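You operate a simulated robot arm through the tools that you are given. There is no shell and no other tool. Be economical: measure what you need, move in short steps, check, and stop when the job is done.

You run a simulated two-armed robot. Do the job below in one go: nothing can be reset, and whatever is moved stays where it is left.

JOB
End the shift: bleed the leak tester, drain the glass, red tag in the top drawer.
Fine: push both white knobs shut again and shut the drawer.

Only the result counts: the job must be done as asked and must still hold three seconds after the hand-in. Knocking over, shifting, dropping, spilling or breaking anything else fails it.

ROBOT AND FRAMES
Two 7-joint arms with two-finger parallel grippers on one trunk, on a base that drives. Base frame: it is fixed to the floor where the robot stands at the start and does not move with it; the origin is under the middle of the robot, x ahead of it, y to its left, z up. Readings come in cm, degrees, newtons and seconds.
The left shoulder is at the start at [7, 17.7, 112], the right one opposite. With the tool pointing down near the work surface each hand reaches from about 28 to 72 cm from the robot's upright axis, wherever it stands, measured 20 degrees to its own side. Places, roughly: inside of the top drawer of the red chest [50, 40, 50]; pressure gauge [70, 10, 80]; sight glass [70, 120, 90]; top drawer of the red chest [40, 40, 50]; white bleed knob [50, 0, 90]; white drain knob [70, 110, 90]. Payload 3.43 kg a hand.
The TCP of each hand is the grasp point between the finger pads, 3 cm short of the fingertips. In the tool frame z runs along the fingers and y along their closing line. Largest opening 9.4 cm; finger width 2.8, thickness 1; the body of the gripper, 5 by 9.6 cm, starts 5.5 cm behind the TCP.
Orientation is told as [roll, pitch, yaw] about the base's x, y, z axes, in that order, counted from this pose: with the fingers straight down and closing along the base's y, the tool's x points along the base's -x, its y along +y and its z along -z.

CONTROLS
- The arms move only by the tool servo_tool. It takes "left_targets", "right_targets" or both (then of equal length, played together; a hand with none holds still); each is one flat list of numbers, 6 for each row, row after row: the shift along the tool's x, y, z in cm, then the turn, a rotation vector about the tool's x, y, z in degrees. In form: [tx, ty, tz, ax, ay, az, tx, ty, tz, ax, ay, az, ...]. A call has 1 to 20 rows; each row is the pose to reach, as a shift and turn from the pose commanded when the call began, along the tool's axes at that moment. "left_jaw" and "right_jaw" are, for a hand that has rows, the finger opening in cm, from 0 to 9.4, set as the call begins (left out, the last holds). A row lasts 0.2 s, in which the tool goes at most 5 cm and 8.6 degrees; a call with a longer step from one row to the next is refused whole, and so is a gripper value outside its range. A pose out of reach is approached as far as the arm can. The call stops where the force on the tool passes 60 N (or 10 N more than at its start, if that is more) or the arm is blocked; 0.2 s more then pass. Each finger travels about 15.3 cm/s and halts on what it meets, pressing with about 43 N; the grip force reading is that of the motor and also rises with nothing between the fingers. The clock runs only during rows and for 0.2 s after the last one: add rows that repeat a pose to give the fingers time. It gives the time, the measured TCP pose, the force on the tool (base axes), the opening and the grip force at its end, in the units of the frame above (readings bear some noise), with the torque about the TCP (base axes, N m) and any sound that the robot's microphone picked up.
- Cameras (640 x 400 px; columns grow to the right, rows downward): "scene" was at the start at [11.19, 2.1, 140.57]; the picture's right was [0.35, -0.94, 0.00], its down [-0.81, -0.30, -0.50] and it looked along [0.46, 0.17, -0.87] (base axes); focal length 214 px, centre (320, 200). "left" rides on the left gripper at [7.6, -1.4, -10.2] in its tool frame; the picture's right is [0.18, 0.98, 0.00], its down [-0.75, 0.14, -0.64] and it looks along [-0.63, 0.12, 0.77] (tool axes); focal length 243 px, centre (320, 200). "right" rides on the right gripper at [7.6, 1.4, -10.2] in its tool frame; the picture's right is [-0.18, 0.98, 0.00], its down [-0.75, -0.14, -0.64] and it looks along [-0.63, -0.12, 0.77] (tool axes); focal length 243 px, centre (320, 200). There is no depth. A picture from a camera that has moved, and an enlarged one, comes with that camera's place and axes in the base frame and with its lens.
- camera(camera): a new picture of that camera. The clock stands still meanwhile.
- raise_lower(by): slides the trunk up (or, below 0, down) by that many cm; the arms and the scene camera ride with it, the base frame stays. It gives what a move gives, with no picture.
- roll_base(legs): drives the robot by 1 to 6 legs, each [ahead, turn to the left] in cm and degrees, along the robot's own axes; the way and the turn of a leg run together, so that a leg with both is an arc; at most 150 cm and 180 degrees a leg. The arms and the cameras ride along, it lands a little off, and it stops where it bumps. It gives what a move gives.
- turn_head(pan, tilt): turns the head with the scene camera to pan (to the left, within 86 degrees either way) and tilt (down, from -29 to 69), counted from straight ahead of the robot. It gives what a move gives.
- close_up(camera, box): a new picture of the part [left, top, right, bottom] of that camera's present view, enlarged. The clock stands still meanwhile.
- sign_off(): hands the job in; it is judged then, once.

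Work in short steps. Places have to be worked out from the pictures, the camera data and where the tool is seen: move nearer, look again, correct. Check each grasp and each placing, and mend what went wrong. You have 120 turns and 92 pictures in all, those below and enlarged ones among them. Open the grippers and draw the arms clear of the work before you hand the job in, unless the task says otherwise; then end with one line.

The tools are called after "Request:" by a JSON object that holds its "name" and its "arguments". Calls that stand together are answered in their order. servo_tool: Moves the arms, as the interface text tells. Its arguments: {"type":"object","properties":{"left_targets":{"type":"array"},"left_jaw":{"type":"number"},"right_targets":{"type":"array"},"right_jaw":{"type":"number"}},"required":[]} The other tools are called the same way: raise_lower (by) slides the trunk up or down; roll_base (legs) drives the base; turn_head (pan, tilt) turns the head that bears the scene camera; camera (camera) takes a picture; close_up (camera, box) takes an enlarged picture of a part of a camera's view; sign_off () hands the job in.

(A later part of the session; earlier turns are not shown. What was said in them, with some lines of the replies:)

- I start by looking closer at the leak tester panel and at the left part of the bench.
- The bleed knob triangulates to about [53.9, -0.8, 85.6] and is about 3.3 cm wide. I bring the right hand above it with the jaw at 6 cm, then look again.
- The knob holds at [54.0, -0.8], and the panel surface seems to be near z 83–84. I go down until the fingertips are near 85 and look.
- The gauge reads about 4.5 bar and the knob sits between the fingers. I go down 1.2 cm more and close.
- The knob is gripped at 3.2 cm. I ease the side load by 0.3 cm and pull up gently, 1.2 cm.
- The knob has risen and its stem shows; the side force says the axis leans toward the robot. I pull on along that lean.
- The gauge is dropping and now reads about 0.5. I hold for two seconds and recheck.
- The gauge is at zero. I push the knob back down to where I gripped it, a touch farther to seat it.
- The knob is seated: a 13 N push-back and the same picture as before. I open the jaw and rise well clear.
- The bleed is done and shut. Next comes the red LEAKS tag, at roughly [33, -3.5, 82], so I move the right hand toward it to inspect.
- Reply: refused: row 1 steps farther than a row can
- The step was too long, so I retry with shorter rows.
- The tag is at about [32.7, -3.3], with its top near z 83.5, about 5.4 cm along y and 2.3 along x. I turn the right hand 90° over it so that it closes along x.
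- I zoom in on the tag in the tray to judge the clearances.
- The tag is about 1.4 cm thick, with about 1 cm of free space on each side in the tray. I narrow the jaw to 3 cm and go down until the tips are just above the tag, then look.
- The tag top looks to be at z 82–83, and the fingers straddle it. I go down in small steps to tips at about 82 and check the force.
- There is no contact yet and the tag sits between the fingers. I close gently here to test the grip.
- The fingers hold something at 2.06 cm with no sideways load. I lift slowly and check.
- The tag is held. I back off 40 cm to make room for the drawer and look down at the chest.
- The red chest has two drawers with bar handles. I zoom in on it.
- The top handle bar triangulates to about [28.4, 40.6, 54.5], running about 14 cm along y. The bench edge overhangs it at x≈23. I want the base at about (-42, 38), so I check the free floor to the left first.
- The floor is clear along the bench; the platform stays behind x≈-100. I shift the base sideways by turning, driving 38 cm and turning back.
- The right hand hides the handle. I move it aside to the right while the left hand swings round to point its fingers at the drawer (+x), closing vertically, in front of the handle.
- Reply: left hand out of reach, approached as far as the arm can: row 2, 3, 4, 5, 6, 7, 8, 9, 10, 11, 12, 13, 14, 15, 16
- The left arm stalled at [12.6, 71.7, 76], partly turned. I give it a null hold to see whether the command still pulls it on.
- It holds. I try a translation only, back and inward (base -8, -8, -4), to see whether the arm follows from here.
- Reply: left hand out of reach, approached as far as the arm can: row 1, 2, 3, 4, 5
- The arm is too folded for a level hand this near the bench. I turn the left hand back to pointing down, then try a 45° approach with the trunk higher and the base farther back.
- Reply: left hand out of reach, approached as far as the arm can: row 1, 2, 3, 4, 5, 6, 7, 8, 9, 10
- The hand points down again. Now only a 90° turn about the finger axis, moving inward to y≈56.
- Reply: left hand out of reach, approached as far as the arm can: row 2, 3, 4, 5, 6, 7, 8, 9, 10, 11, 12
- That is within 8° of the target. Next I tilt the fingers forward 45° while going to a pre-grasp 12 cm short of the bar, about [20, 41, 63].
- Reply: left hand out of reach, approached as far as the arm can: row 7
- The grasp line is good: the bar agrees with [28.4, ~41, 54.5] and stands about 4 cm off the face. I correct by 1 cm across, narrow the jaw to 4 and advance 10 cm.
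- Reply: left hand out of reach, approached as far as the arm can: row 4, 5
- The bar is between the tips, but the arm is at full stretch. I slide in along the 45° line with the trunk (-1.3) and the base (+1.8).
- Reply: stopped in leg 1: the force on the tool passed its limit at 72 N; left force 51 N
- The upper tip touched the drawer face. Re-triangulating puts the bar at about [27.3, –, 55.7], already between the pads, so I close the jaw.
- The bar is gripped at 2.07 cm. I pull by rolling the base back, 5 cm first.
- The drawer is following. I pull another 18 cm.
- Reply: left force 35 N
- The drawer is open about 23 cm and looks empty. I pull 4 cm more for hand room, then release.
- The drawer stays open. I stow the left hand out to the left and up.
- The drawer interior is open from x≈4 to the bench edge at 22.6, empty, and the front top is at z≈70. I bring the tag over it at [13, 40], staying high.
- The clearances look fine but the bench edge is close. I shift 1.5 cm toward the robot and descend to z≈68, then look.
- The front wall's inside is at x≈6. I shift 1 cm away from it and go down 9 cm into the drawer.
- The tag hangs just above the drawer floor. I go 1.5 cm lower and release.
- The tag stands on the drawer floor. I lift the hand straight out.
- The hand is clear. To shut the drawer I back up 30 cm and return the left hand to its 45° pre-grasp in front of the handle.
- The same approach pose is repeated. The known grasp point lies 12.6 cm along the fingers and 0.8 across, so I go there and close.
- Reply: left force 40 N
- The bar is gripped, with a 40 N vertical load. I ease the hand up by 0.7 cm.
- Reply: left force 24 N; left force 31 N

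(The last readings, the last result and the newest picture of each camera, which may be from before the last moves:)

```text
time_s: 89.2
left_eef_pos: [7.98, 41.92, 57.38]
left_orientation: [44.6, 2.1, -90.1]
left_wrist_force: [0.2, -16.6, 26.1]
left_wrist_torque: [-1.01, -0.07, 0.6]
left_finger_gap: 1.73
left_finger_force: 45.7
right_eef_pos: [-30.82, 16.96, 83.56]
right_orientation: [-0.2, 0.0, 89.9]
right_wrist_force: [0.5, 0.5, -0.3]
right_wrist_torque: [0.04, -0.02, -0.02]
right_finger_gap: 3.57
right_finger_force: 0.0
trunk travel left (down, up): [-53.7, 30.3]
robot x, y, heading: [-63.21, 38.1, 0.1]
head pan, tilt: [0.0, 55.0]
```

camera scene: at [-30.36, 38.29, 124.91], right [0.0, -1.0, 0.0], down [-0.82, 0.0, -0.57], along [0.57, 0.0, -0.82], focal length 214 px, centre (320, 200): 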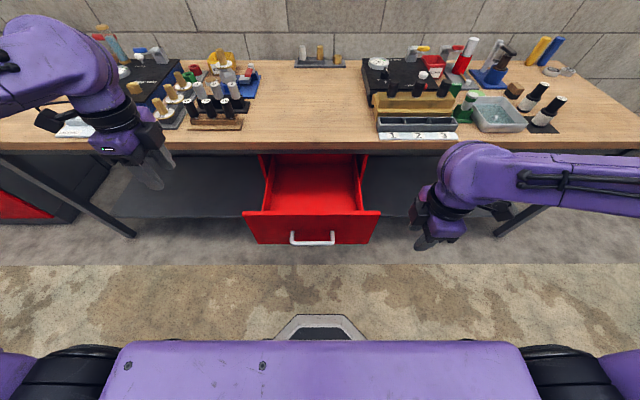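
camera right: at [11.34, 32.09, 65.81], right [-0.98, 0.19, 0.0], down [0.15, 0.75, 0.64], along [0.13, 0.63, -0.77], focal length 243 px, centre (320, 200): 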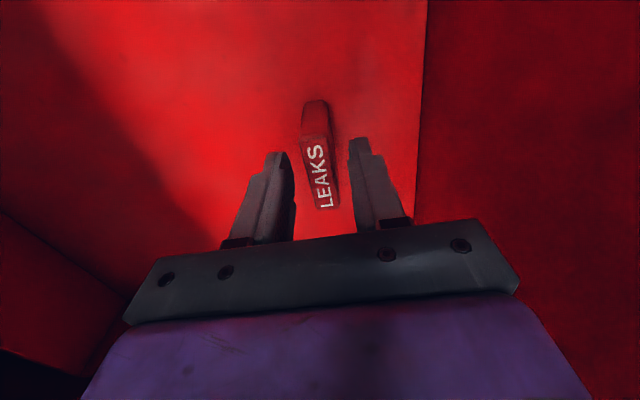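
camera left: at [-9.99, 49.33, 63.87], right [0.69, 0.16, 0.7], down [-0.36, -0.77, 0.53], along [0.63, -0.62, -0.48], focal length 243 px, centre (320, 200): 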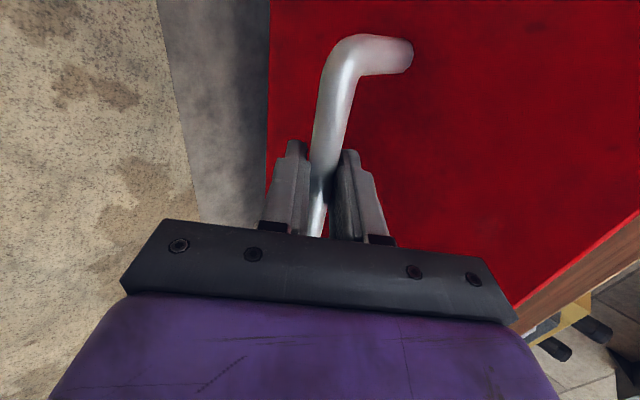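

The drawer goes in smoothly. About 17.8 cm remain, so I drive 12 and then 6.

Request:
{"name": "roll_base", "arguments": {"legs": [[12, 0], [6.3, 0]]}}

Request:
{"name": "camera", "arguments": {"camera": "left"}}

Request:
{"name": "camera", "arguments": {"camera": "scene"}}

```text
time_s: 91.0
left_eef_pos: [25.33, 41.86, 57.4]
left_orientation: [44.7, 1.9, -90.0]
left_wrist_force: [-3.4, 0.7, 1.4]
left_wrist_torque: [-0.89, 0.04, 0.73]
left_finger_gap: 1.63
left_finger_force: 45.4
right_eef_pos: [-13.42, 17.17, 83.47]
right_orientation: [0.0, 0.0, 89.7]
right_wrist_force: [0.6, 0.6, -0.2]
right_wrist_torque: [0.0, -0.04, -0.02]
right_finger_gap: 3.61
right_finger_force: 0.1
trunk travel left (down, up): [-53.7, 30.3]
robot x, y, heading: [-46.21, 38.35, -0.1]
head pan, tilt: [0.0, 55.0]
stopped in leg 2: the force on the tool passed its limit at 129 N (the readings are from after the stop); the commanded pose is now the measured one
```

```text
36 pictures are left
camera left: at [17.09, 49.32, 64.04], right [0.7, 0.16, 0.7], down [-0.35, -0.77, 0.53], along [0.62, -0.61, -0.48], focal length 243 px, centre (320, 200)
```

left: 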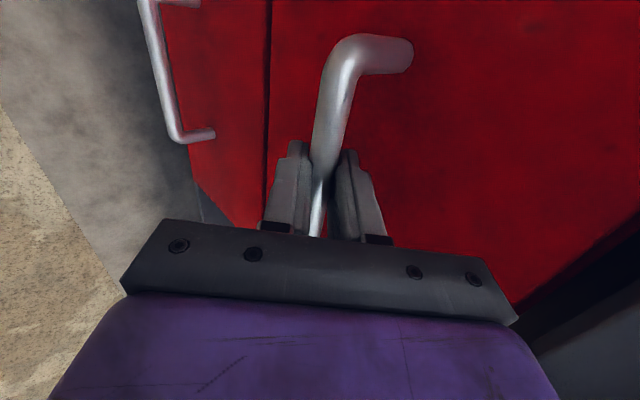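

```text
35 pictures are left
camera scene: at [-33.96, 38.23, 124.91], right [0.0, -1.0, 0.0], down [-0.82, 0.0, -0.57], along [0.57, 0.0, -0.82], focal length 214 px, centre (320, 200)
```

scene: 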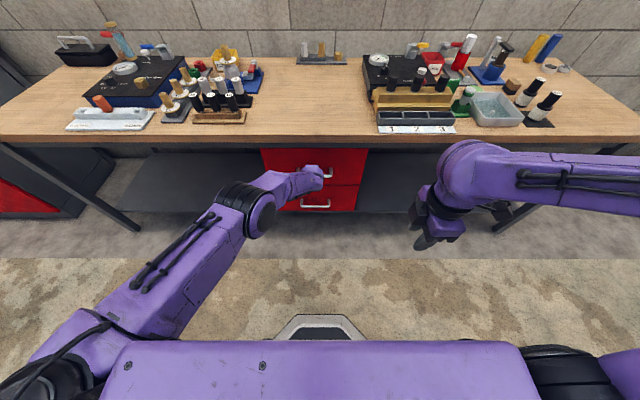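

The drawer hit its stop and looks flush. I open the jaw, retreat along the fingers and check flushness.

Request:
{"name": "servo_tool", "arguments": {"left_targets": [0, 0, 0, 0, 0, 0, 0, 0, 0, 0, 0, 0, 0, 0, -3, 0, 0, 0, 0, 0, -7, 0, 0, 0, 0, 0, -11, 0, 0, 0, 0, 0, -15, 0, 0, 0, 0, 0, -15, 0, 0, 0], "left_jaw": 4.5}}

Request:
{"name": "camera", "arguments": {"camera": "left"}}

```text
time_s: 92.6
left_eef_pos: [14.93, 41.89, 67.76]
left_orientation: [44.1, 1.7, -89.4]
left_wrist_force: [-0.4, 0.6, 0.7]
left_wrist_torque: [0.02, 0.0, 0.03]
left_finger_gap: 4.52
left_finger_force: 0.1
right_eef_pos: [-13.4, 17.08, 83.51]
right_orientation: [0.1, -0.1, 89.7]
right_wrist_force: [0.7, 1.6, -0.4]
right_wrist_torque: [0.01, 0.01, 0.01]
right_finger_gap: 3.58
right_finger_force: 0.2
trunk travel left (down, up): [-53.7, 30.3]
robot x, y, heading: [-46.03, 38.44, 0.2]
head pan, tilt: [0.0, 55.0]
```

```text
34 pictures are left
camera left: at [6.59, 49.21, 74.51], right [0.7, 0.17, 0.69], down [-0.34, -0.77, 0.54], along [0.63, -0.61, -0.49], focal length 243 px, centre (320, 200)
```

left: 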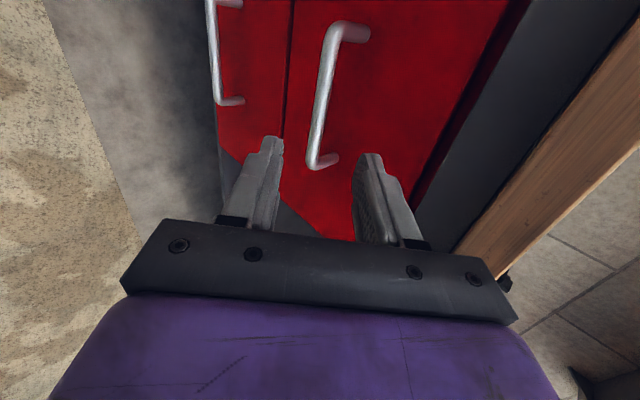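

I stow the left hand upward to the left, then look at the chest with the scene camera.

Request:
{"name": "servo_tool", "arguments": {"left_targets": [2.6, 0.3, -2.8, 3.75, 0, 0, 5.2, 0.7, -5.6, 7.5, 0, 0, 7.8, 1, -8.4, 11.2, 0, 0, 10.4, 1.3, -11.2, 15, 0, 0, 13, 1.7, -14, 18.7, 0, 0, 15.6, 2, -16.8, 22.5, 0, 0, 18.2, 2.3, -19.6, 26, 0, 0, 20.8, 2.7, -22.4, 30, 0, 0, 23.4, 3, -25.2, 34, 0, 0, 26, 3.3, -28, 37.5, 0, 0, 28.6, 3.7, -30.8, 41, 0, 0, 31, 4, -33.5, 45, 0, 0, 31, 4, -33.5, 45, 0, 0]}}

Request:
{"name": "turn_head", "arguments": {"pan": 0, "tilt": 45}}

Request:
{"name": "close_up", "arguments": {"camera": "scene", "box": [240, 80, 400, 200]}}

```text
time_s: 95.4
left_eef_pos: [-5.77, 71.73, 95.71]
left_orientation: [-0.4, 2.1, -90.2]
left_wrist_force: [0.3, 0.1, -0.7]
left_wrist_torque: [-0.02, 0.0, 0.01]
left_finger_gap: 4.5
left_finger_force: 0.1
right_eef_pos: [-13.41, 17.06, 83.55]
right_orientation: [0.0, -0.2, 89.7]
right_wrist_force: [0.3, -0.6, -0.3]
right_wrist_torque: [0.01, 0.0, -0.03]
right_finger_gap: 3.6
right_finger_force: 0.1
trunk travel left (down, up): [-53.7, 30.3]
robot x, y, heading: [-46.41, 38.51, 0.4]
head pan, tilt: [0.0, 55.0]
```

```text
time_s: 96.2
left_eef_pos: [-5.85, 71.77, 95.6]
left_orientation: [-0.3, 2.0, -90.1]
left_wrist_force: [-0.5, -0.5, 0.4]
left_wrist_torque: [0.01, 0.03, -0.03]
left_finger_gap: 4.49
left_finger_force: 0.0
right_eef_pos: [-13.25, 17.13, 83.58]
right_orientation: [0.0, 0.1, 89.8]
right_wrist_force: [-0.3, -0.1, 0.5]
right_wrist_torque: [-0.02, 0.03, -0.02]
right_finger_gap: 3.58
right_finger_force: 0.0
trunk travel left (down, up): [-53.7, 30.3]
robot x, y, heading: [-46.16, 38.5, -0.1]
head pan, tilt: [0.0, 45.0]
```

```text
3.33 times, centred on (320, 140) of scene
camera zoom: at [-32.99, 38.24, 126.25], right [0.0, -1.0, 0.0], down [-0.71, 0.0, -0.71], along [0.71, 0.0, -0.71], focal length 715 px, centre (320, 400)
```

zoom: 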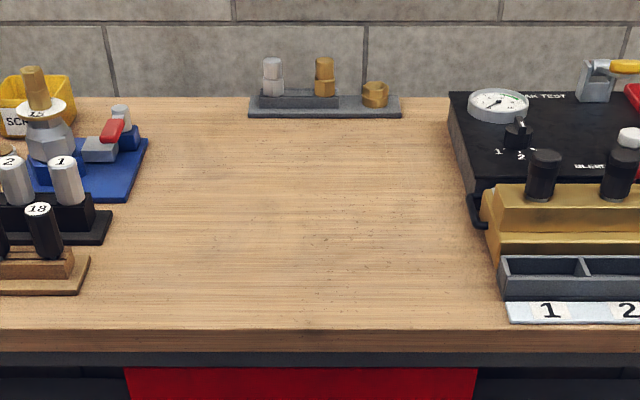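

The crop missed the chest, so I zoom lower.

Request:
{"name": "close_up", "arguments": {"camera": "scene", "box": [250, 160, 390, 260]}}

```text
4.00 times, centred on (320, 210) of scene
camera zoom: at [-32.99, 38.24, 126.25], right [0.0, -1.0, 0.0], down [-0.71, 0.0, -0.71], along [0.71, 0.0, -0.71], focal length 858 px, centre (320, 160)
```

zoom: 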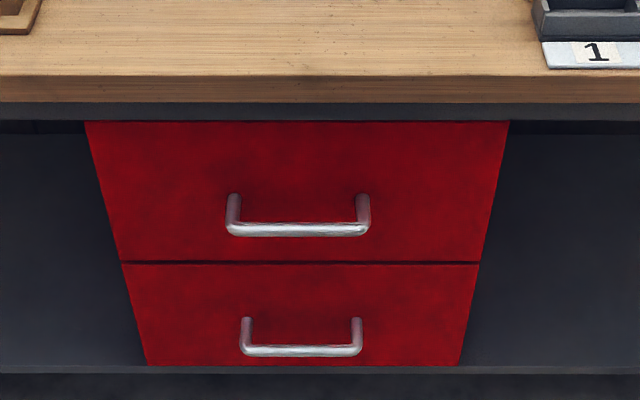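

The drawer front is flush with the lower one, so it is shut. Now for the drain: I raise the trunk and look at the left station.

Request:
{"name": "raise_lower", "arguments": {"by": 20}}

Request:
{"name": "turn_head", "arguments": {"pan": 40, "tilt": 25}}

Request:
{"name": "camera", "arguments": {"camera": "scene"}}

```text
time_s: 98.3
left_eef_pos: [-5.76, 71.76, 115.7]
left_orientation: [-0.5, 2.0, -90.0]
left_wrist_force: [-0.1, 1.0, 0.3]
left_wrist_torque: [0.01, 0.02, 0.0]
left_finger_gap: 4.49
left_finger_force: 0.0
right_eef_pos: [-13.42, 17.04, 103.5]
right_orientation: [0.0, 0.0, 89.7]
right_wrist_force: [0.8, -0.8, -0.2]
right_wrist_torque: [0.03, 0.03, 0.02]
right_finger_gap: 3.6
right_finger_force: 0.0
trunk travel left (down, up): [-73.7, 10.3]
robot x, y, heading: [-46.32, 38.51, 0.3]
head pan, tilt: [0.0, 45.0]
```

```text
time_s: 99.4
left_eef_pos: [-5.73, 71.68, 115.6]
left_orientation: [-0.4, 2.0, -90.1]
left_wrist_force: [0.3, 0.4, -0.7]
left_wrist_torque: [0.0, 0.0, -0.01]
left_finger_gap: 4.49
left_finger_force: 0.0
right_eef_pos: [-13.19, 17.12, 103.47]
right_orientation: [0.0, 0.0, 89.6]
right_wrist_force: [-0.4, -0.2, 0.8]
right_wrist_torque: [0.01, -0.02, 0.01]
right_finger_gap: 3.58
right_finger_force: 0.1
trunk travel left (down, up): [-73.7, 10.3]
robot x, y, heading: [-46.25, 38.3, 0.3]
head pan, tilt: [40.0, 25.0]
```

```text
31 pictures are left
camera scene: at [-34.05, 44.13, 149.31], right [0.64, -0.77, 0.0], down [-0.32, -0.27, -0.91], along [0.69, 0.58, -0.42], focal length 214 px, centre (320, 200)
```

scene: 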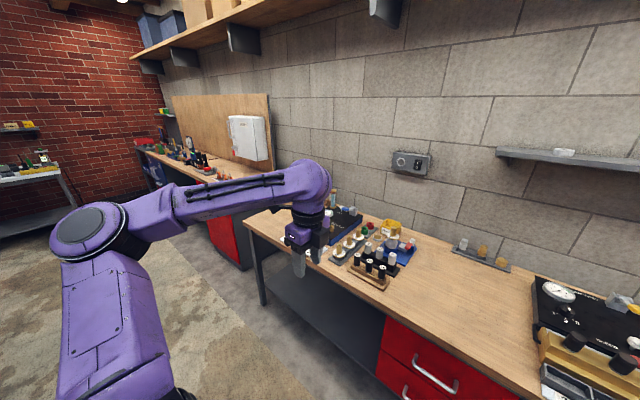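

The left hand hides the station. I shift the base another 52 cm to the left.

Request:
{"name": "roll_base", "arguments": {"legs": [[0, 90], [52, 0], [0, -90]]}}

Request:
{"name": "turn_head", "arguments": {"pan": 5, "tilt": 35}}

Request:
{"name": "camera", "arguments": {"camera": "scene"}}

```text
time_s: 110.1
left_eef_pos: [-3.73, 123.24, 115.72]
left_orientation: [-0.4, 2.1, -92.0]
left_wrist_force: [1.5, -0.3, -1.1]
left_wrist_torque: [0.02, 0.01, -0.01]
left_finger_gap: 4.5
left_finger_force: 0.1
right_eef_pos: [-13.2, 68.87, 103.44]
right_orientation: [0.1, 0.0, 87.8]
right_wrist_force: [-0.6, 0.1, -0.8]
right_wrist_torque: [0.02, 0.03, -0.03]
right_finger_gap: 3.6
right_finger_force: 0.0
trunk travel left (down, up): [-73.7, 10.3]
robot x, y, heading: [-45.23, 91.02, -1.5]
head pan, tilt: [40.0, 25.0]
```

```text
time_s: 111.1
left_eef_pos: [-3.8, 123.21, 115.63]
left_orientation: [-0.3, 1.9, -91.9]
left_wrist_force: [-0.3, -0.2, 0.0]
left_wrist_torque: [0.02, 0.01, -0.01]
left_finger_gap: 4.51
left_finger_force: 0.0
right_eef_pos: [-13.13, 68.89, 103.45]
right_orientation: [0.0, 0.0, 87.8]
right_wrist_force: [0.2, 0.5, -0.2]
right_wrist_torque: [0.01, 0.03, -0.02]
right_finger_gap: 3.57
right_finger_force: 0.0
trunk travel left (down, up): [-73.7, 10.3]
robot x, y, heading: [-45.14, 91.06, -1.7]
head pan, tilt: [5.0, 35.0]
```

```text
30 pictures are left
camera scene: at [-31.39, 91.37, 147.74], right [0.06, -1.0, 0.0], down [-0.57, -0.03, -0.82], along [0.82, 0.05, -0.57], focal length 214 px, centre (320, 200)
```

scene: 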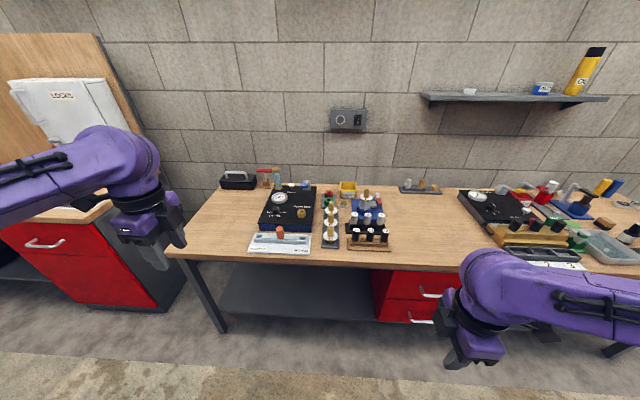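

Now the flow-test station is visible. I zoom in.

Request:
{"name": "close_up", "arguments": {"camera": "scene", "box": [210, 160, 330, 260]}}

```text
4.00 times, centred on (270, 210) of scene
camera zoom: at [-31.39, 91.37, 147.74], right [0.06, -1.0, 0.0], down [-0.57, -0.03, -0.82], along [0.82, 0.05, -0.57], focal length 858 px, centre (520, 160)
```

zoom: 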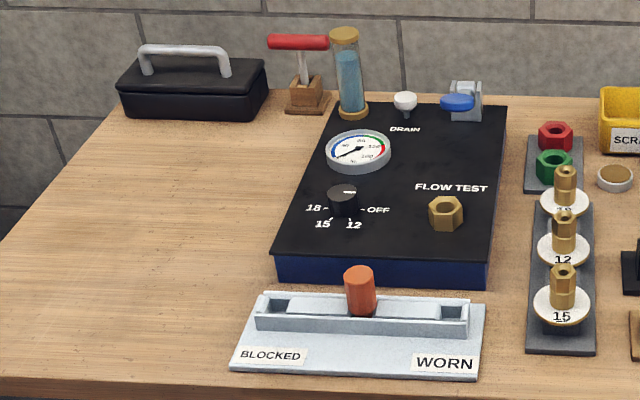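

I see the sight glass with blue liquid, the white DRAIN knob at about [67.7, 113, 88], and a blue lever to its right. The right hand, closing along x with its camera on the right, fits best. I drive the base to about (2, 122).

Request:
{"name": "roll_base", "arguments": {"legs": [[0, 35], [56, 0], [0, -33.3]]}}

Request:
{"name": "turn_head", "arguments": {"pan": 0, "tilt": 45}}

Request:
{"name": "camera", "arguments": {"camera": "scene"}}

```text
time_s: 117.5
left_eef_pos: [42.49, 154.03, 115.68]
left_orientation: [-0.4, 2.1, -90.7]
left_wrist_force: [-1.0, 0.7, -0.5]
left_wrist_torque: [0.0, 0.01, -0.02]
left_finger_gap: 4.51
left_finger_force: 0.0
right_eef_pos: [34.1, 99.59, 103.51]
right_orientation: [0.1, 0.0, 89.1]
right_wrist_force: [0.0, 0.2, 0.1]
right_wrist_torque: [0.0, 0.0, -0.01]
right_finger_gap: 3.61
right_finger_force: 0.0
trunk travel left (down, up): [-73.7, 10.3]
robot x, y, heading: [2.05, 121.24, -0.6]
head pan, tilt: [5.0, 35.0]
```

```text
time_s: 118.3
left_eef_pos: [42.43, 154.06, 115.62]
left_orientation: [-0.5, 2.1, -90.6]
left_wrist_force: [0.7, 0.0, 0.2]
left_wrist_torque: [0.0, -0.02, 0.01]
left_finger_gap: 4.51
left_finger_force: 0.1
right_eef_pos: [34.16, 99.63, 103.63]
right_orientation: [0.0, -0.1, 89.1]
right_wrist_force: [0.4, 0.0, 0.1]
right_wrist_torque: [-0.02, -0.02, 0.0]
right_finger_gap: 3.59
right_finger_force: 0.0
trunk travel left (down, up): [-73.7, 10.3]
robot x, y, heading: [1.91, 121.05, -0.5]
head pan, tilt: [0.0, 45.0]
```

```text
28 pictures are left
camera scene: at [14.87, 120.81, 146.26], right [-0.01, -1.0, 0.0], down [-0.71, 0.01, -0.71], along [0.71, -0.01, -0.71], focal length 214 px, centre (320, 200)
```

scene: 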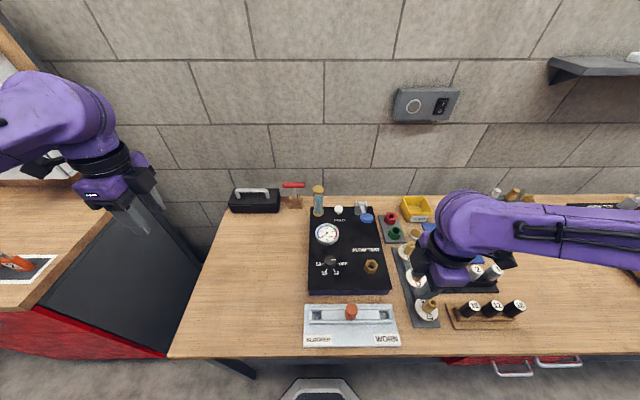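

The knob triangulates to [68.7, 113.3, 87.3]; the glass stands about 8 cm to its left, up to z≈98. I bring the right hand above the knob at z≈103 and look.

Request:
{"name": "servo_tool", "arguments": {"right_targets": [-1.5, -3.8, 0, 0, 0, 0, -3, -7.6, 0, 0, 0, 0, -4.5, -11.4, 0, 0, 0, 0, -6, -15.2, 0, 0, 0, 0, -7.5, -19, 0, 0, 0, 0, -9, -22.8, 0, 0, 0, 0, -10.5, -26.6, 0, 0, 0, 0, -12, -30.4, 0, 0, 0, 0, -13.5, -34, 0, 0, 0, 0, -13.5, -34, 0, 0, 0, 0], "right_jaw": 5.5}}

Request:
{"name": "camera", "arguments": {"camera": "right"}}

Request:
{"name": "close_up", "arguments": {"camera": "scene", "box": [270, 140, 430, 260]}}

```text
time_s: 120.5
left_eef_pos: [42.32, 153.99, 115.72]
left_orientation: [-0.4, 2.2, -90.6]
left_wrist_force: [-0.1, -0.5, 0.6]
left_wrist_torque: [0.02, -0.01, 0.05]
left_finger_gap: 4.49
left_finger_force: 0.0
right_eef_pos: [68.25, 112.49, 103.45]
right_orientation: [0.0, 0.0, 89.1]
right_wrist_force: [0.4, 0.6, 0.9]
right_wrist_torque: [0.02, -0.02, 0.03]
right_finger_gap: 5.49
right_finger_force: 0.0
trunk travel left (down, up): [-73.7, 10.3]
robot x, y, heading: [2.07, 121.07, -0.2]
head pan, tilt: [0.0, 45.0]
```

```text
27 pictures are left
camera right: at [66.77, 104.65, 113.77], right [-0.98, 0.2, 0.0], down [0.15, 0.75, 0.64], along [0.13, 0.63, -0.77], focal length 243 px, centre (320, 200)
```

right: 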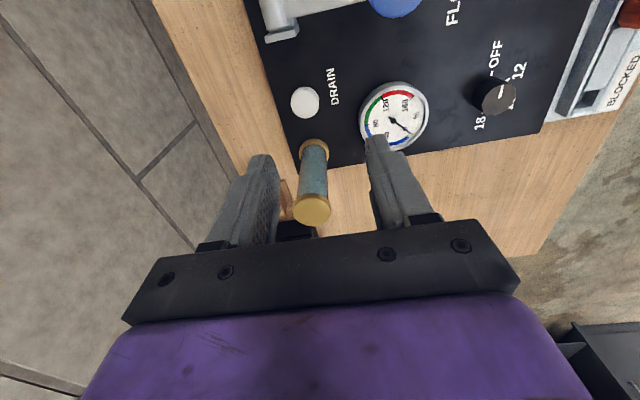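

```text
3.33 times, centred on (350, 200) of scene
camera zoom: at [14.75, 120.8, 146.27], right [-0.01, -1.0, 0.0], down [-0.71, 0.01, -0.71], along [0.71, -0.01, -0.71], focal length 715 px, centre (220, 200)
```

zoom: 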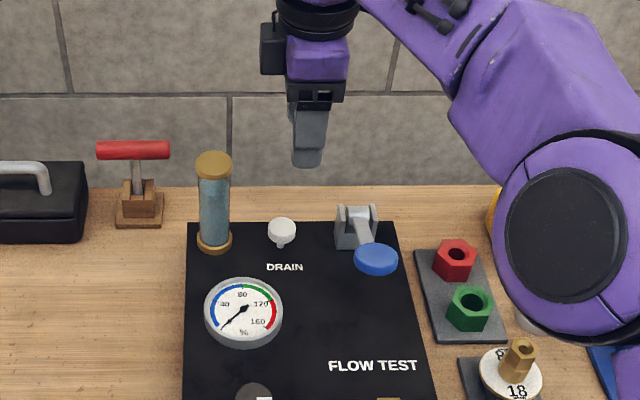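

Combining the views, the knob is at about [70.3, 113.0, 86]. I correct sideways and descend to TCP z≈89.5.

Request:
{"name": "servo_tool", "arguments": {"right_targets": [-0.3, -1, 0, 0, 0, 0, -0.5, -2, 4, 0, 0, 0, -0.5, -2, 8, 0, 0, 0, -0.5, -2, 12, 0, 0, 0, -0.5, -2, 14, 0, 0, 0, -0.5, -2, 14, 0, 0, 0]}}

Request:
{"name": "camera", "arguments": {"camera": "right"}}

Request:
{"name": "close_up", "arguments": {"camera": "scene", "box": [290, 160, 390, 240]}}

```text
time_s: 121.9
left_eef_pos: [42.5, 154.23, 115.7]
left_orientation: [-0.4, 2.1, -90.8]
left_wrist_force: [0.4, 0.6, -0.4]
left_wrist_torque: [0.01, 0.04, 0.0]
left_finger_gap: 4.5
left_finger_force: 0.1
right_eef_pos: [68.85, 112.1, 89.85]
right_orientation: [0.0, 0.1, 89.1]
right_wrist_force: [-1.1, 0.3, 0.1]
right_wrist_torque: [0.01, -0.01, -0.04]
right_finger_gap: 5.49
right_finger_force: 0.1
right hand out of reach, approached as far as the arm can: row 1, 2, 3, 4, 5, 6
trunk travel left (down, up): [-73.7, 10.3]
robot x, y, heading: [1.75, 120.98, -0.2]
head pan, tilt: [0.0, 45.0]
```

```text
25 pictures are left
camera right: at [67.36, 104.31, 100.23], right [-0.98, 0.2, 0.0], down [0.15, 0.75, 0.64], along [0.13, 0.63, -0.77], focal length 243 px, centre (320, 200)
```

right: 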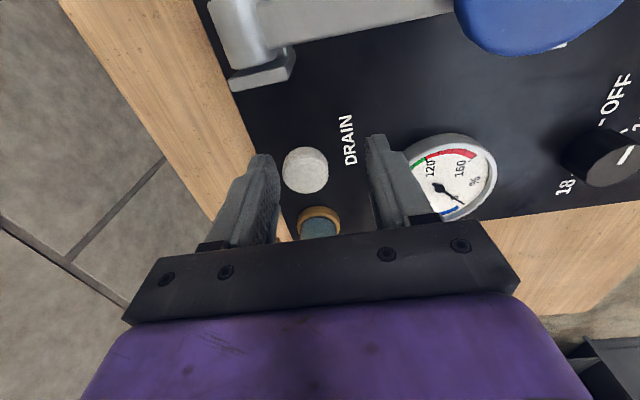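

```text
5.00 times, centred on (340, 200) of scene
camera zoom: at [14.87, 120.88, 146.25], right [-0.01, -1.0, 0.0], down [-0.71, 0.01, -0.71], along [0.71, -0.01, -0.71], focal length 1072 px, centre (220, 200)
```

zoom: 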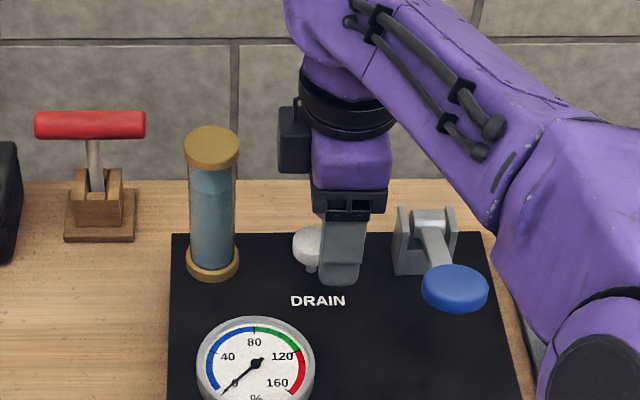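

The arm is at its reach limit, about 1.3 cm short. I raise the hand 4 cm and drive the base 4 cm forward.

Request:
{"name": "servo_tool", "arguments": {"right_targets": [0, 0, -2, 0, 0, 0, 0, 0, -4, 0, 0, 0, 0, 0, -4, 0, 0, 0]}}

Request:
{"name": "roll_base", "arguments": {"legs": [[4, 0]]}}

```text
time_s: 122.7
left_eef_pos: [42.47, 154.08, 115.64]
left_orientation: [-0.5, 2.1, -90.7]
left_wrist_force: [-0.1, 0.2, 0.4]
left_wrist_torque: [-0.02, 0.01, 0.01]
left_finger_gap: 4.51
left_finger_force: 0.1
right_eef_pos: [68.97, 111.96, 93.75]
right_orientation: [0.0, -0.1, 89.1]
right_wrist_force: [-0.5, 0.2, -0.7]
right_wrist_torque: [0.04, 0.03, 0.01]
right_finger_gap: 5.5
right_finger_force: 0.1
trunk travel left (down, up): [-73.7, 10.3]
robot x, y, heading: [1.56, 120.99, -0.6]
head pan, tilt: [0.0, 45.0]
```

```text
time_s: 123.6
left_eef_pos: [45.66, 154.15, 115.5]
left_orientation: [-0.6, 2.1, -90.7]
left_wrist_force: [0.1, -0.2, 0.0]
left_wrist_torque: [0.0, 0.04, 0.03]
left_finger_gap: 4.5
left_finger_force: 0.1
right_eef_pos: [72.03, 112.04, 93.52]
right_orientation: [0.1, -0.1, 89.2]
right_wrist_force: [0.0, 0.5, 0.8]
right_wrist_torque: [0.0, 0.08, -0.01]
right_finger_gap: 5.49
right_finger_force: 0.0
trunk travel left (down, up): [-73.7, 10.3]
robot x, y, heading: [4.9, 120.8, -0.6]
head pan, tilt: [0.0, 45.0]
stopped in leg 1: the robot was blocked; the commanded pose is now the measured one
```

The base bumped after 3 cm. I back off 1 cm, then centre the hand over the knob and descend to z≈89.

Request:
{"name": "roll_base", "arguments": {"legs": [[-1, 0]]}}

Request:
{"name": "servo_tool", "arguments": {"right_targets": [-0.6, 0.4, 0, 0, 0, 0, -1.1, 0.7, 0, 0, 0, 0, -1.1, 0.7, 2.5, 0, 0, 0, -1.1, 0.7, 5, 0, 0, 0, -1.1, 0.7, 5, 0, 0, 0]}}

Request:
{"name": "camera", "arguments": {"camera": "right"}}

```text
time_s: 124.4
left_eef_pos: [44.38, 154.1, 115.64]
left_orientation: [-0.5, 2.0, -90.7]
left_wrist_force: [1.0, 0.3, -0.2]
left_wrist_torque: [-0.02, 0.04, -0.02]
left_finger_gap: 4.49
left_finger_force: 0.1
right_eef_pos: [70.89, 112.05, 93.77]
right_orientation: [0.0, -0.1, 89.2]
right_wrist_force: [-0.1, 0.8, -0.5]
right_wrist_torque: [-0.05, 0.04, -0.03]
right_finger_gap: 5.48
right_finger_force: 0.1
trunk travel left (down, up): [-73.7, 10.3]
robot x, y, heading: [3.69, 121.01, -0.6]
head pan, tilt: [0.0, 45.0]
```

```text
time_s: 125.6
left_eef_pos: [44.25, 154.15, 115.72]
left_orientation: [-0.5, 2.1, -90.7]
left_wrist_force: [-0.8, -0.7, -0.7]
left_wrist_torque: [0.0, -0.01, 0.0]
left_finger_gap: 4.5
left_finger_force: 0.1
right_eef_pos: [70.18, 113.19, 88.52]
right_orientation: [-0.1, 0.0, 89.2]
right_wrist_force: [-0.2, -0.3, 0.1]
right_wrist_torque: [0.0, 0.02, 0.02]
right_finger_gap: 5.5
right_finger_force: 0.1
trunk travel left (down, up): [-73.7, 10.3]
robot x, y, heading: [3.56, 121.1, -0.4]
head pan, tilt: [0.0, 45.0]
```

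```text
23 pictures are left
camera right: at [68.65, 105.42, 99.0], right [-0.98, 0.2, 0.0], down [0.15, 0.75, 0.64], along [0.13, 0.63, -0.77], focal length 243 px, centre (320, 200)
```

right: 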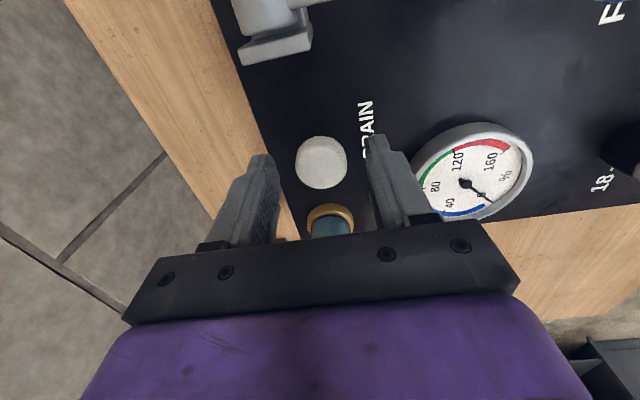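

The knob is centred between the fingers. I go down 1.6 cm and close.

Request:
{"name": "servo_tool", "arguments": {"right_targets": [0, 0, 0.8, 0, 0, 0, 0, 0, 1.6, 0, 0, 0, 0, 0, 1.6, 0, 0, 0]}}

Request:
{"name": "servo_tool", "arguments": {"right_targets": [0, 0, 0, 0, 0, 0, 0, 0, 0, 0, 0, 0, 0, 0, 0, 0, 0, 0], "right_jaw": 0}}

Request:
{"name": "camera", "arguments": {"camera": "right"}}

```text
time_s: 126.4
left_eef_pos: [44.25, 154.06, 115.63]
left_orientation: [-0.4, 2.2, -90.7]
left_wrist_force: [0.1, -0.1, 0.4]
left_wrist_torque: [0.01, -0.03, 0.0]
left_finger_gap: 4.52
left_finger_force: 0.1
right_eef_pos: [70.13, 113.3, 87.14]
right_orientation: [0.0, -0.1, 89.0]
right_wrist_force: [-0.3, 0.6, 1.1]
right_wrist_torque: [-0.02, -0.01, -0.02]
right_finger_gap: 5.52
right_finger_force: 0.0
trunk travel left (down, up): [-73.7, 10.3]
robot x, y, heading: [3.52, 120.91, -0.3]
head pan, tilt: [0.0, 45.0]
```

```text
time_s: 127.2
left_eef_pos: [44.42, 154.11, 115.63]
left_orientation: [-0.4, 2.1, -90.7]
left_wrist_force: [1.2, -0.3, -0.4]
left_wrist_torque: [0.0, 0.0, 0.01]
left_finger_gap: 4.53
left_finger_force: 0.1
right_eef_pos: [70.1, 113.17, 87.16]
right_orientation: [0.0, -0.1, 89.0]
right_wrist_force: [6.4, 0.5, 2.8]
right_wrist_torque: [0.31, -0.19, 0.19]
right_finger_gap: 3.09
right_finger_force: 44.8
trunk travel left (down, up): [-73.7, 10.3]
robot x, y, heading: [3.57, 120.99, -0.4]
head pan, tilt: [0.0, 45.0]
```

```text
22 pictures are left
camera right: at [68.63, 105.4, 97.51], right [-0.98, 0.2, 0.0], down [0.15, 0.75, 0.64], along [0.13, 0.63, -0.77], focal length 243 px, centre (320, 200)
```

right: 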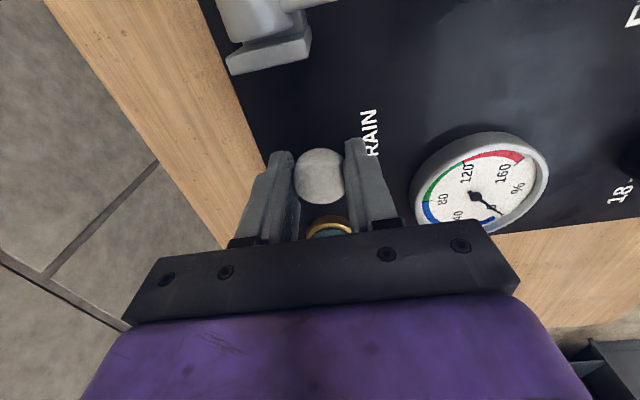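

The knob is gripped at 3.1 cm. I pull it up 2.3 cm as with the bleed knob and watch the glass.

Request:
{"name": "servo_tool", "arguments": {"right_targets": [0, 0, -0.5, 0, 0, 0, 0, 0, -1, 0, 0, 0, 0, 0, -1.6, 0, 0, 0, 0, 0, -2.3, 0, 0, 0, 0, 0, -2.3, 0, 0, 0]}}

Request:
{"name": "close_up", "arguments": {"camera": "scene", "box": [290, 160, 390, 240]}}

```text
time_s: 128.4
left_eef_pos: [44.41, 154.02, 115.57]
left_orientation: [-0.4, 2.1, -90.7]
left_wrist_force: [-0.7, 0.0, -1.2]
left_wrist_torque: [-0.01, 0.03, 0.01]
left_finger_gap: 4.49
left_finger_force: 0.1
right_eef_pos: [70.16, 113.21, 89.57]
right_orientation: [0.0, -0.1, 89.1]
right_wrist_force: [6.4, -3.7, -3.7]
right_wrist_torque: [-0.32, -0.15, 0.06]
right_finger_gap: 3.15
right_finger_force: 44.8
trunk travel left (down, up): [-73.7, 10.3]
robot x, y, heading: [3.42, 120.85, -0.4]
head pan, tilt: [0.0, 45.0]
```

```text
5.00 times, centred on (340, 200) of scene
camera zoom: at [16.9, 120.77, 146.23], right [-0.01, -1.0, 0.0], down [-0.71, 0.01, -0.71], along [0.71, -0.01, -0.71], focal length 1072 px, centre (220, 200)
```

zoom: 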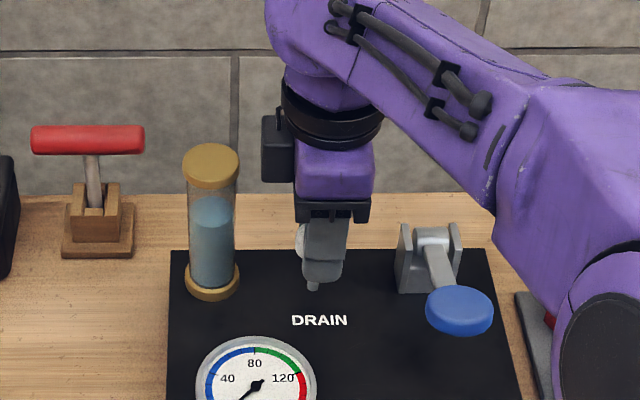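

The knob is up and the level seems to be falling. I hold for 4 seconds.

Request:
{"name": "servo_tool", "arguments": {"right_targets": [0, 0, 0, 0, 0, 0, 0, 0, 0, 0, 0, 0, 0, 0, 0, 0, 0, 0, 0, 0, 0, 0, 0, 0, 0, 0, 0, 0, 0, 0, 0, 0, 0, 0, 0, 0, 0, 0, 0, 0, 0, 0, 0, 0, 0, 0, 0, 0, 0, 0, 0, 0, 0, 0, 0, 0, 0, 0, 0, 0, 0, 0, 0, 0, 0, 0, 0, 0, 0, 0, 0, 0, 0, 0, 0, 0, 0, 0, 0, 0, 0, 0, 0, 0, 0, 0, 0, 0, 0, 0, 0, 0, 0, 0, 0, 0, 0, 0, 0, 0, 0, 0, 0, 0, 0, 0, 0, 0, 0, 0, 0, 0, 0, 0, 0, 0, 0, 0, 0, 0]}}

Request:
{"name": "close_up", "arguments": {"camera": "scene", "box": [290, 160, 390, 240]}}

```text
time_s: 132.6
left_eef_pos: [44.33, 153.97, 115.66]
left_orientation: [-0.5, 2.2, -90.7]
left_wrist_force: [-0.3, 0.2, 0.2]
left_wrist_torque: [-0.02, -0.01, 0.0]
left_finger_gap: 4.5
left_finger_force: 0.2
right_eef_pos: [70.22, 113.12, 89.46]
right_orientation: [-0.1, -0.2, 89.1]
right_wrist_force: [7.2, -3.6, -2.5]
right_wrist_torque: [-0.09, -0.07, 0.16]
right_finger_gap: 3.09
right_finger_force: 45.3
trunk travel left (down, up): [-73.7, 10.3]
robot x, y, heading: [3.28, 121.13, -0.6]
head pan, tilt: [0.0, 45.0]
```

```text
5.00 times, centred on (340, 200) of scene
camera zoom: at [16.9, 120.75, 146.24], right [-0.01, -1.0, 0.0], down [-0.71, 0.01, -0.71], along [0.71, -0.01, -0.71], focal length 1072 px, centre (220, 200)
```

zoom: 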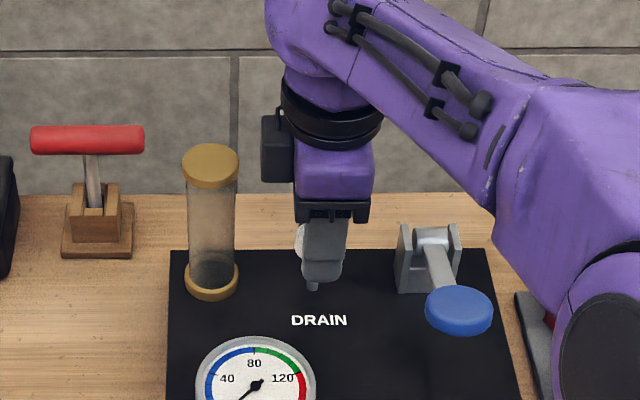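

The glass is empty. I push the knob shut.

Request:
{"name": "servo_tool", "arguments": {"right_targets": [0, 0, 0.6, 0, 0, 0, 0, 0, 1.2, 0, 0, 0, 0, 0, 1.8, 0, 0, 0, 0, 0, 2.4, 0, 0, 0, 0, 0, 2.6, 0, 0, 0, 0, 0, 2.6, 0, 0, 0]}}

Request:
{"name": "camera", "arguments": {"camera": "right"}}

```text
time_s: 134.0
left_eef_pos: [44.17, 154.13, 115.71]
left_orientation: [-0.4, 2.0, -90.7]
left_wrist_force: [-0.6, -0.2, -0.4]
left_wrist_torque: [0.01, 0.01, -0.01]
left_finger_gap: 4.51
left_finger_force: 0.1
right_eef_pos: [70.15, 113.16, 87.16]
right_orientation: [-0.3, -0.2, 89.0]
right_wrist_force: [11.4, 3.8, 14.2]
right_wrist_torque: [0.65, 0.19, 0.47]
right_finger_gap: 3.11
right_finger_force: 45.2
trunk travel left (down, up): [-73.7, 10.3]
robot x, y, heading: [3.5, 120.9, -0.5]
head pan, tilt: [0.0, 45.0]
```

```text
19 pictures are left
camera right: at [68.6, 105.39, 97.47], right [-0.98, 0.2, 0.0], down [0.15, 0.75, 0.64], along [0.13, 0.63, -0.76], focal length 243 px, centre (320, 200)
```

right: 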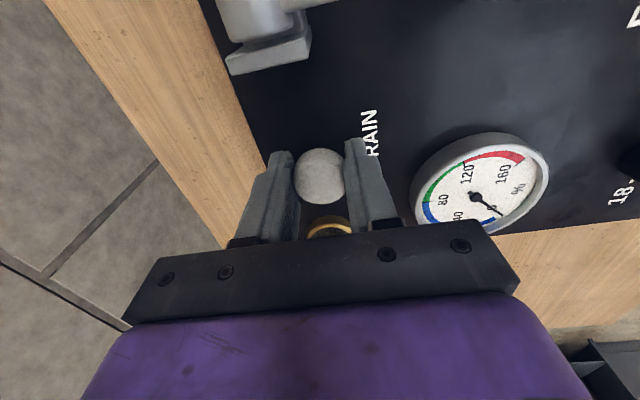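

The knob is seated with a 14 N push-back, as before. I release, lift straight up and check.

Request:
{"name": "servo_tool", "arguments": {"right_targets": [0, 0, 0, 0, 0, 0, 0, 0, 0, 0, 0, 0, 0, 0, -3, 0, 0, 0, 0, 0, -7, 0, 0, 0, 0, 0, -11, 0, 0, 0, 0, 0, -16, 0, 0, 0, 0, 0, -16, 0, 0, 0], "right_jaw": 5.2}}

Request:
{"name": "close_up", "arguments": {"camera": "scene", "box": [290, 160, 390, 240]}}

```text
time_s: 135.6
left_eef_pos: [44.39, 154.13, 115.59]
left_orientation: [-0.4, 2.2, -90.7]
left_wrist_force: [0.0, 0.0, -0.9]
left_wrist_torque: [-0.01, 0.03, 0.03]
left_finger_gap: 4.51
left_finger_force: 0.1
right_eef_pos: [70.23, 113.01, 102.92]
right_orientation: [-0.2, -0.2, 89.1]
right_wrist_force: [0.3, 0.0, 0.6]
right_wrist_torque: [0.01, 0.02, -0.01]
right_finger_gap: 5.23
right_finger_force: 0.0
trunk travel left (down, up): [-73.7, 10.3]
robot x, y, heading: [3.81, 121.1, -0.6]
head pan, tilt: [0.0, 45.0]
```

```text
5.00 times, centred on (340, 200) of scene
camera zoom: at [16.77, 120.83, 146.25], right [-0.01, -1.0, 0.0], down [-0.71, 0.01, -0.71], along [0.71, -0.01, -0.71], focal length 1072 px, centre (220, 200)
```

zoom: 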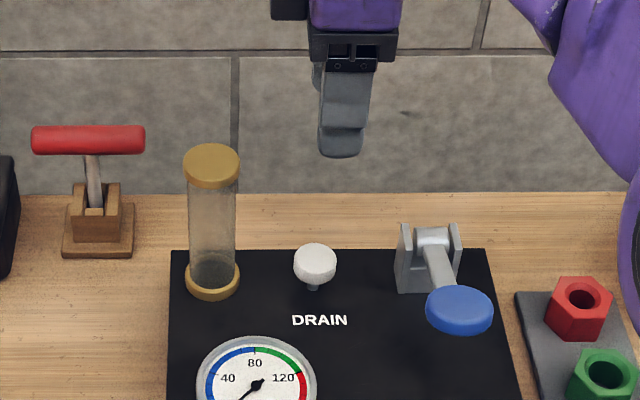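

The glass is empty and the knob is shut. I draw the arm back and the base off the bench, then take a last overview.

Request:
{"name": "servo_tool", "arguments": {"right_targets": [1.5, 3.8, 0, 0, 0, 0, 3, 7.6, 0, 0, 0, 0, 4.5, 11.4, 0, 0, 0, 0, 6, 15.2, 0, 0, 0, 0, 7.5, 19, 0, 0, 0, 0, 9, 22.8, 0, 0, 0, 0, 10.5, 26.6, 0, 0, 0, 0, 12, 30.4, 0, 0, 0, 0, 13.5, 34, 0, 0, 0, 0, 13.5, 34, 0, 0, 0, 0]}}

Request:
{"name": "roll_base", "arguments": {"legs": [[-45, 0]]}}

Request:
{"name": "turn_head", "arguments": {"pan": -35, "tilt": 25}}

Request:
{"name": "camera", "arguments": {"camera": "scene"}}

```text
time_s: 137.8
left_eef_pos: [44.25, 154.4, 115.62]
left_orientation: [-0.4, 1.9, -90.7]
left_wrist_force: [-0.3, 0.3, -0.1]
left_wrist_torque: [-0.03, 0.01, 0.04]
left_finger_gap: 4.53
left_finger_force: 0.1
right_eef_pos: [35.92, 100.39, 102.7]
right_orientation: [-0.2, 0.3, 89.3]
right_wrist_force: [0.0, 0.2, -0.4]
right_wrist_torque: [-0.01, -0.02, -0.01]
right_finger_gap: 5.2
right_finger_force: 0.0
trunk travel left (down, up): [-73.7, 10.3]
robot x, y, heading: [3.57, 121.2, -0.4]
head pan, tilt: [0.0, 45.0]
```

```text
time_s: 140.5
left_eef_pos: [-0.89, 154.32, 115.71]
left_orientation: [-0.5, 2.2, -91.2]
left_wrist_force: [-0.1, 0.4, -0.2]
left_wrist_torque: [-0.02, 0.04, 0.03]
left_finger_gap: 4.48
left_finger_force: 0.0
right_eef_pos: [-9.68, 100.47, 102.56]
right_orientation: [-0.2, -0.1, 88.6]
right_wrist_force: [-0.1, -0.6, -0.4]
right_wrist_torque: [-0.02, 0.05, 0.01]
right_finger_gap: 5.19
right_finger_force: 0.1
trunk travel left (down, up): [-73.7, 10.3]
robot x, y, heading: [-41.72, 122.11, -1.4]
head pan, tilt: [0.0, 45.0]
```

```text
time_s: 141.5
left_eef_pos: [-0.86, 154.39, 115.66]
left_orientation: [-0.4, 2.1, -91.2]
left_wrist_force: [-1.0, -0.8, 0.7]
left_wrist_torque: [0.01, 0.0, 0.04]
left_finger_gap: 4.5
left_finger_force: 0.1
right_eef_pos: [-9.96, 100.5, 102.61]
right_orientation: [-0.1, -0.1, 88.5]
right_wrist_force: [-0.7, 0.2, 0.8]
right_wrist_torque: [0.02, 0.01, 0.02]
right_finger_gap: 5.19
right_finger_force: 0.0
trunk travel left (down, up): [-73.7, 10.3]
robot x, y, heading: [-42.29, 121.63, -1.0]
head pan, tilt: [-35.0, 25.0]
```

```text
17 pictures are left
camera scene: at [-29.51, 116.06, 149.31], right [-0.59, -0.81, 0.0], down [-0.34, 0.25, -0.91], along [0.73, -0.53, -0.42], focal length 214 px, centre (320, 200)
```

scene: 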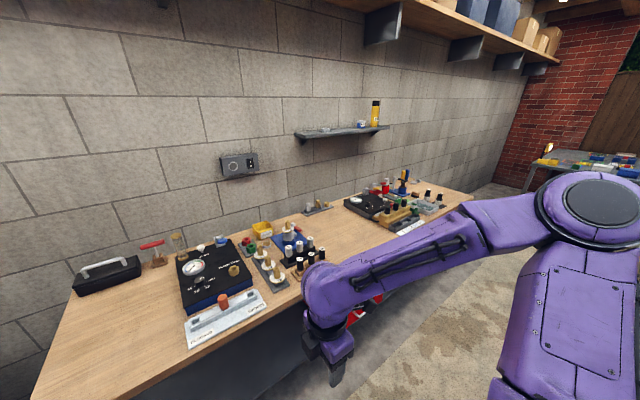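

Everything stands in place. One last zoom on the leak tester gauge.

Request:
{"name": "close_up", "arguments": {"camera": "scene", "box": [330, 165, 450, 240]}}

```text
5.33 times, centred on (390, 202) of scene
camera zoom: at [-29.51, 116.06, 149.31], right [-0.59, -0.81, 0.0], down [-0.34, 0.25, -0.91], along [0.73, -0.53, -0.42], focal length 1144 px, centre (-53, 187)
```

zoom: 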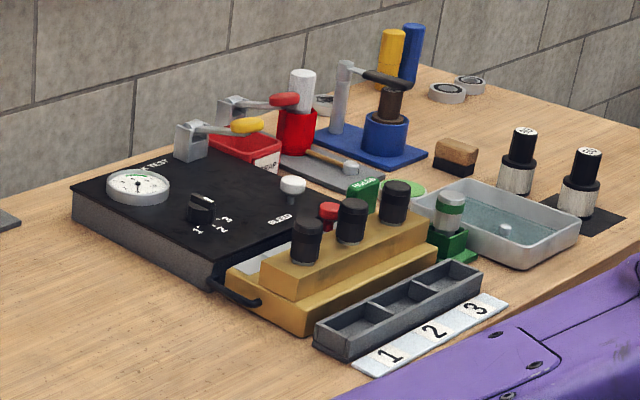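

I zoom on the gauge once more to be sure that the needle is still at zero.

Request:
{"name": "close_up", "arguments": {"camera": "scene", "box": [342, 190, 392, 222]}}

```text
12.50 times, centred on (367, 206) of scene
camera zoom: at [-29.51, 116.06, 149.31], right [-0.59, -0.81, 0.0], down [-0.34, 0.25, -0.91], along [0.73, -0.53, -0.42], focal length 2681 px, centre (-268, 125)
```

zoom: 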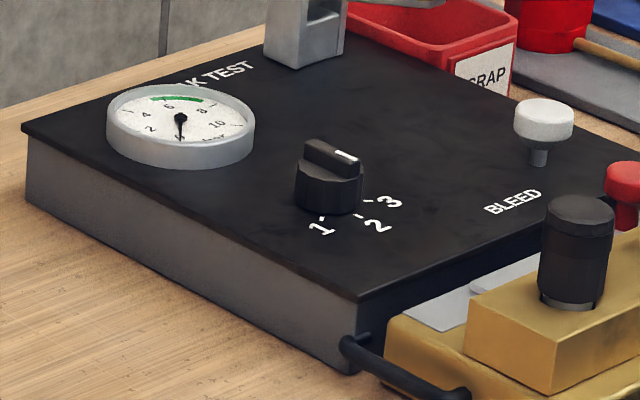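

The leak tester gauge reads zero and its bleed knob is back at its starting height. The glass is empty with its knob shut, the red tag is in the closed top drawer, and both hands are open and clear of the bench, so I hand in.

Request:
{"name": "sign_off", "arguments": {}}

```text
The job is handed in.
```

The shift-end job is done and handed in: leak tester bled to zero, sight glass drained, both white knobs pushed shut, and the red LEAKS tag in the shut top drawer.
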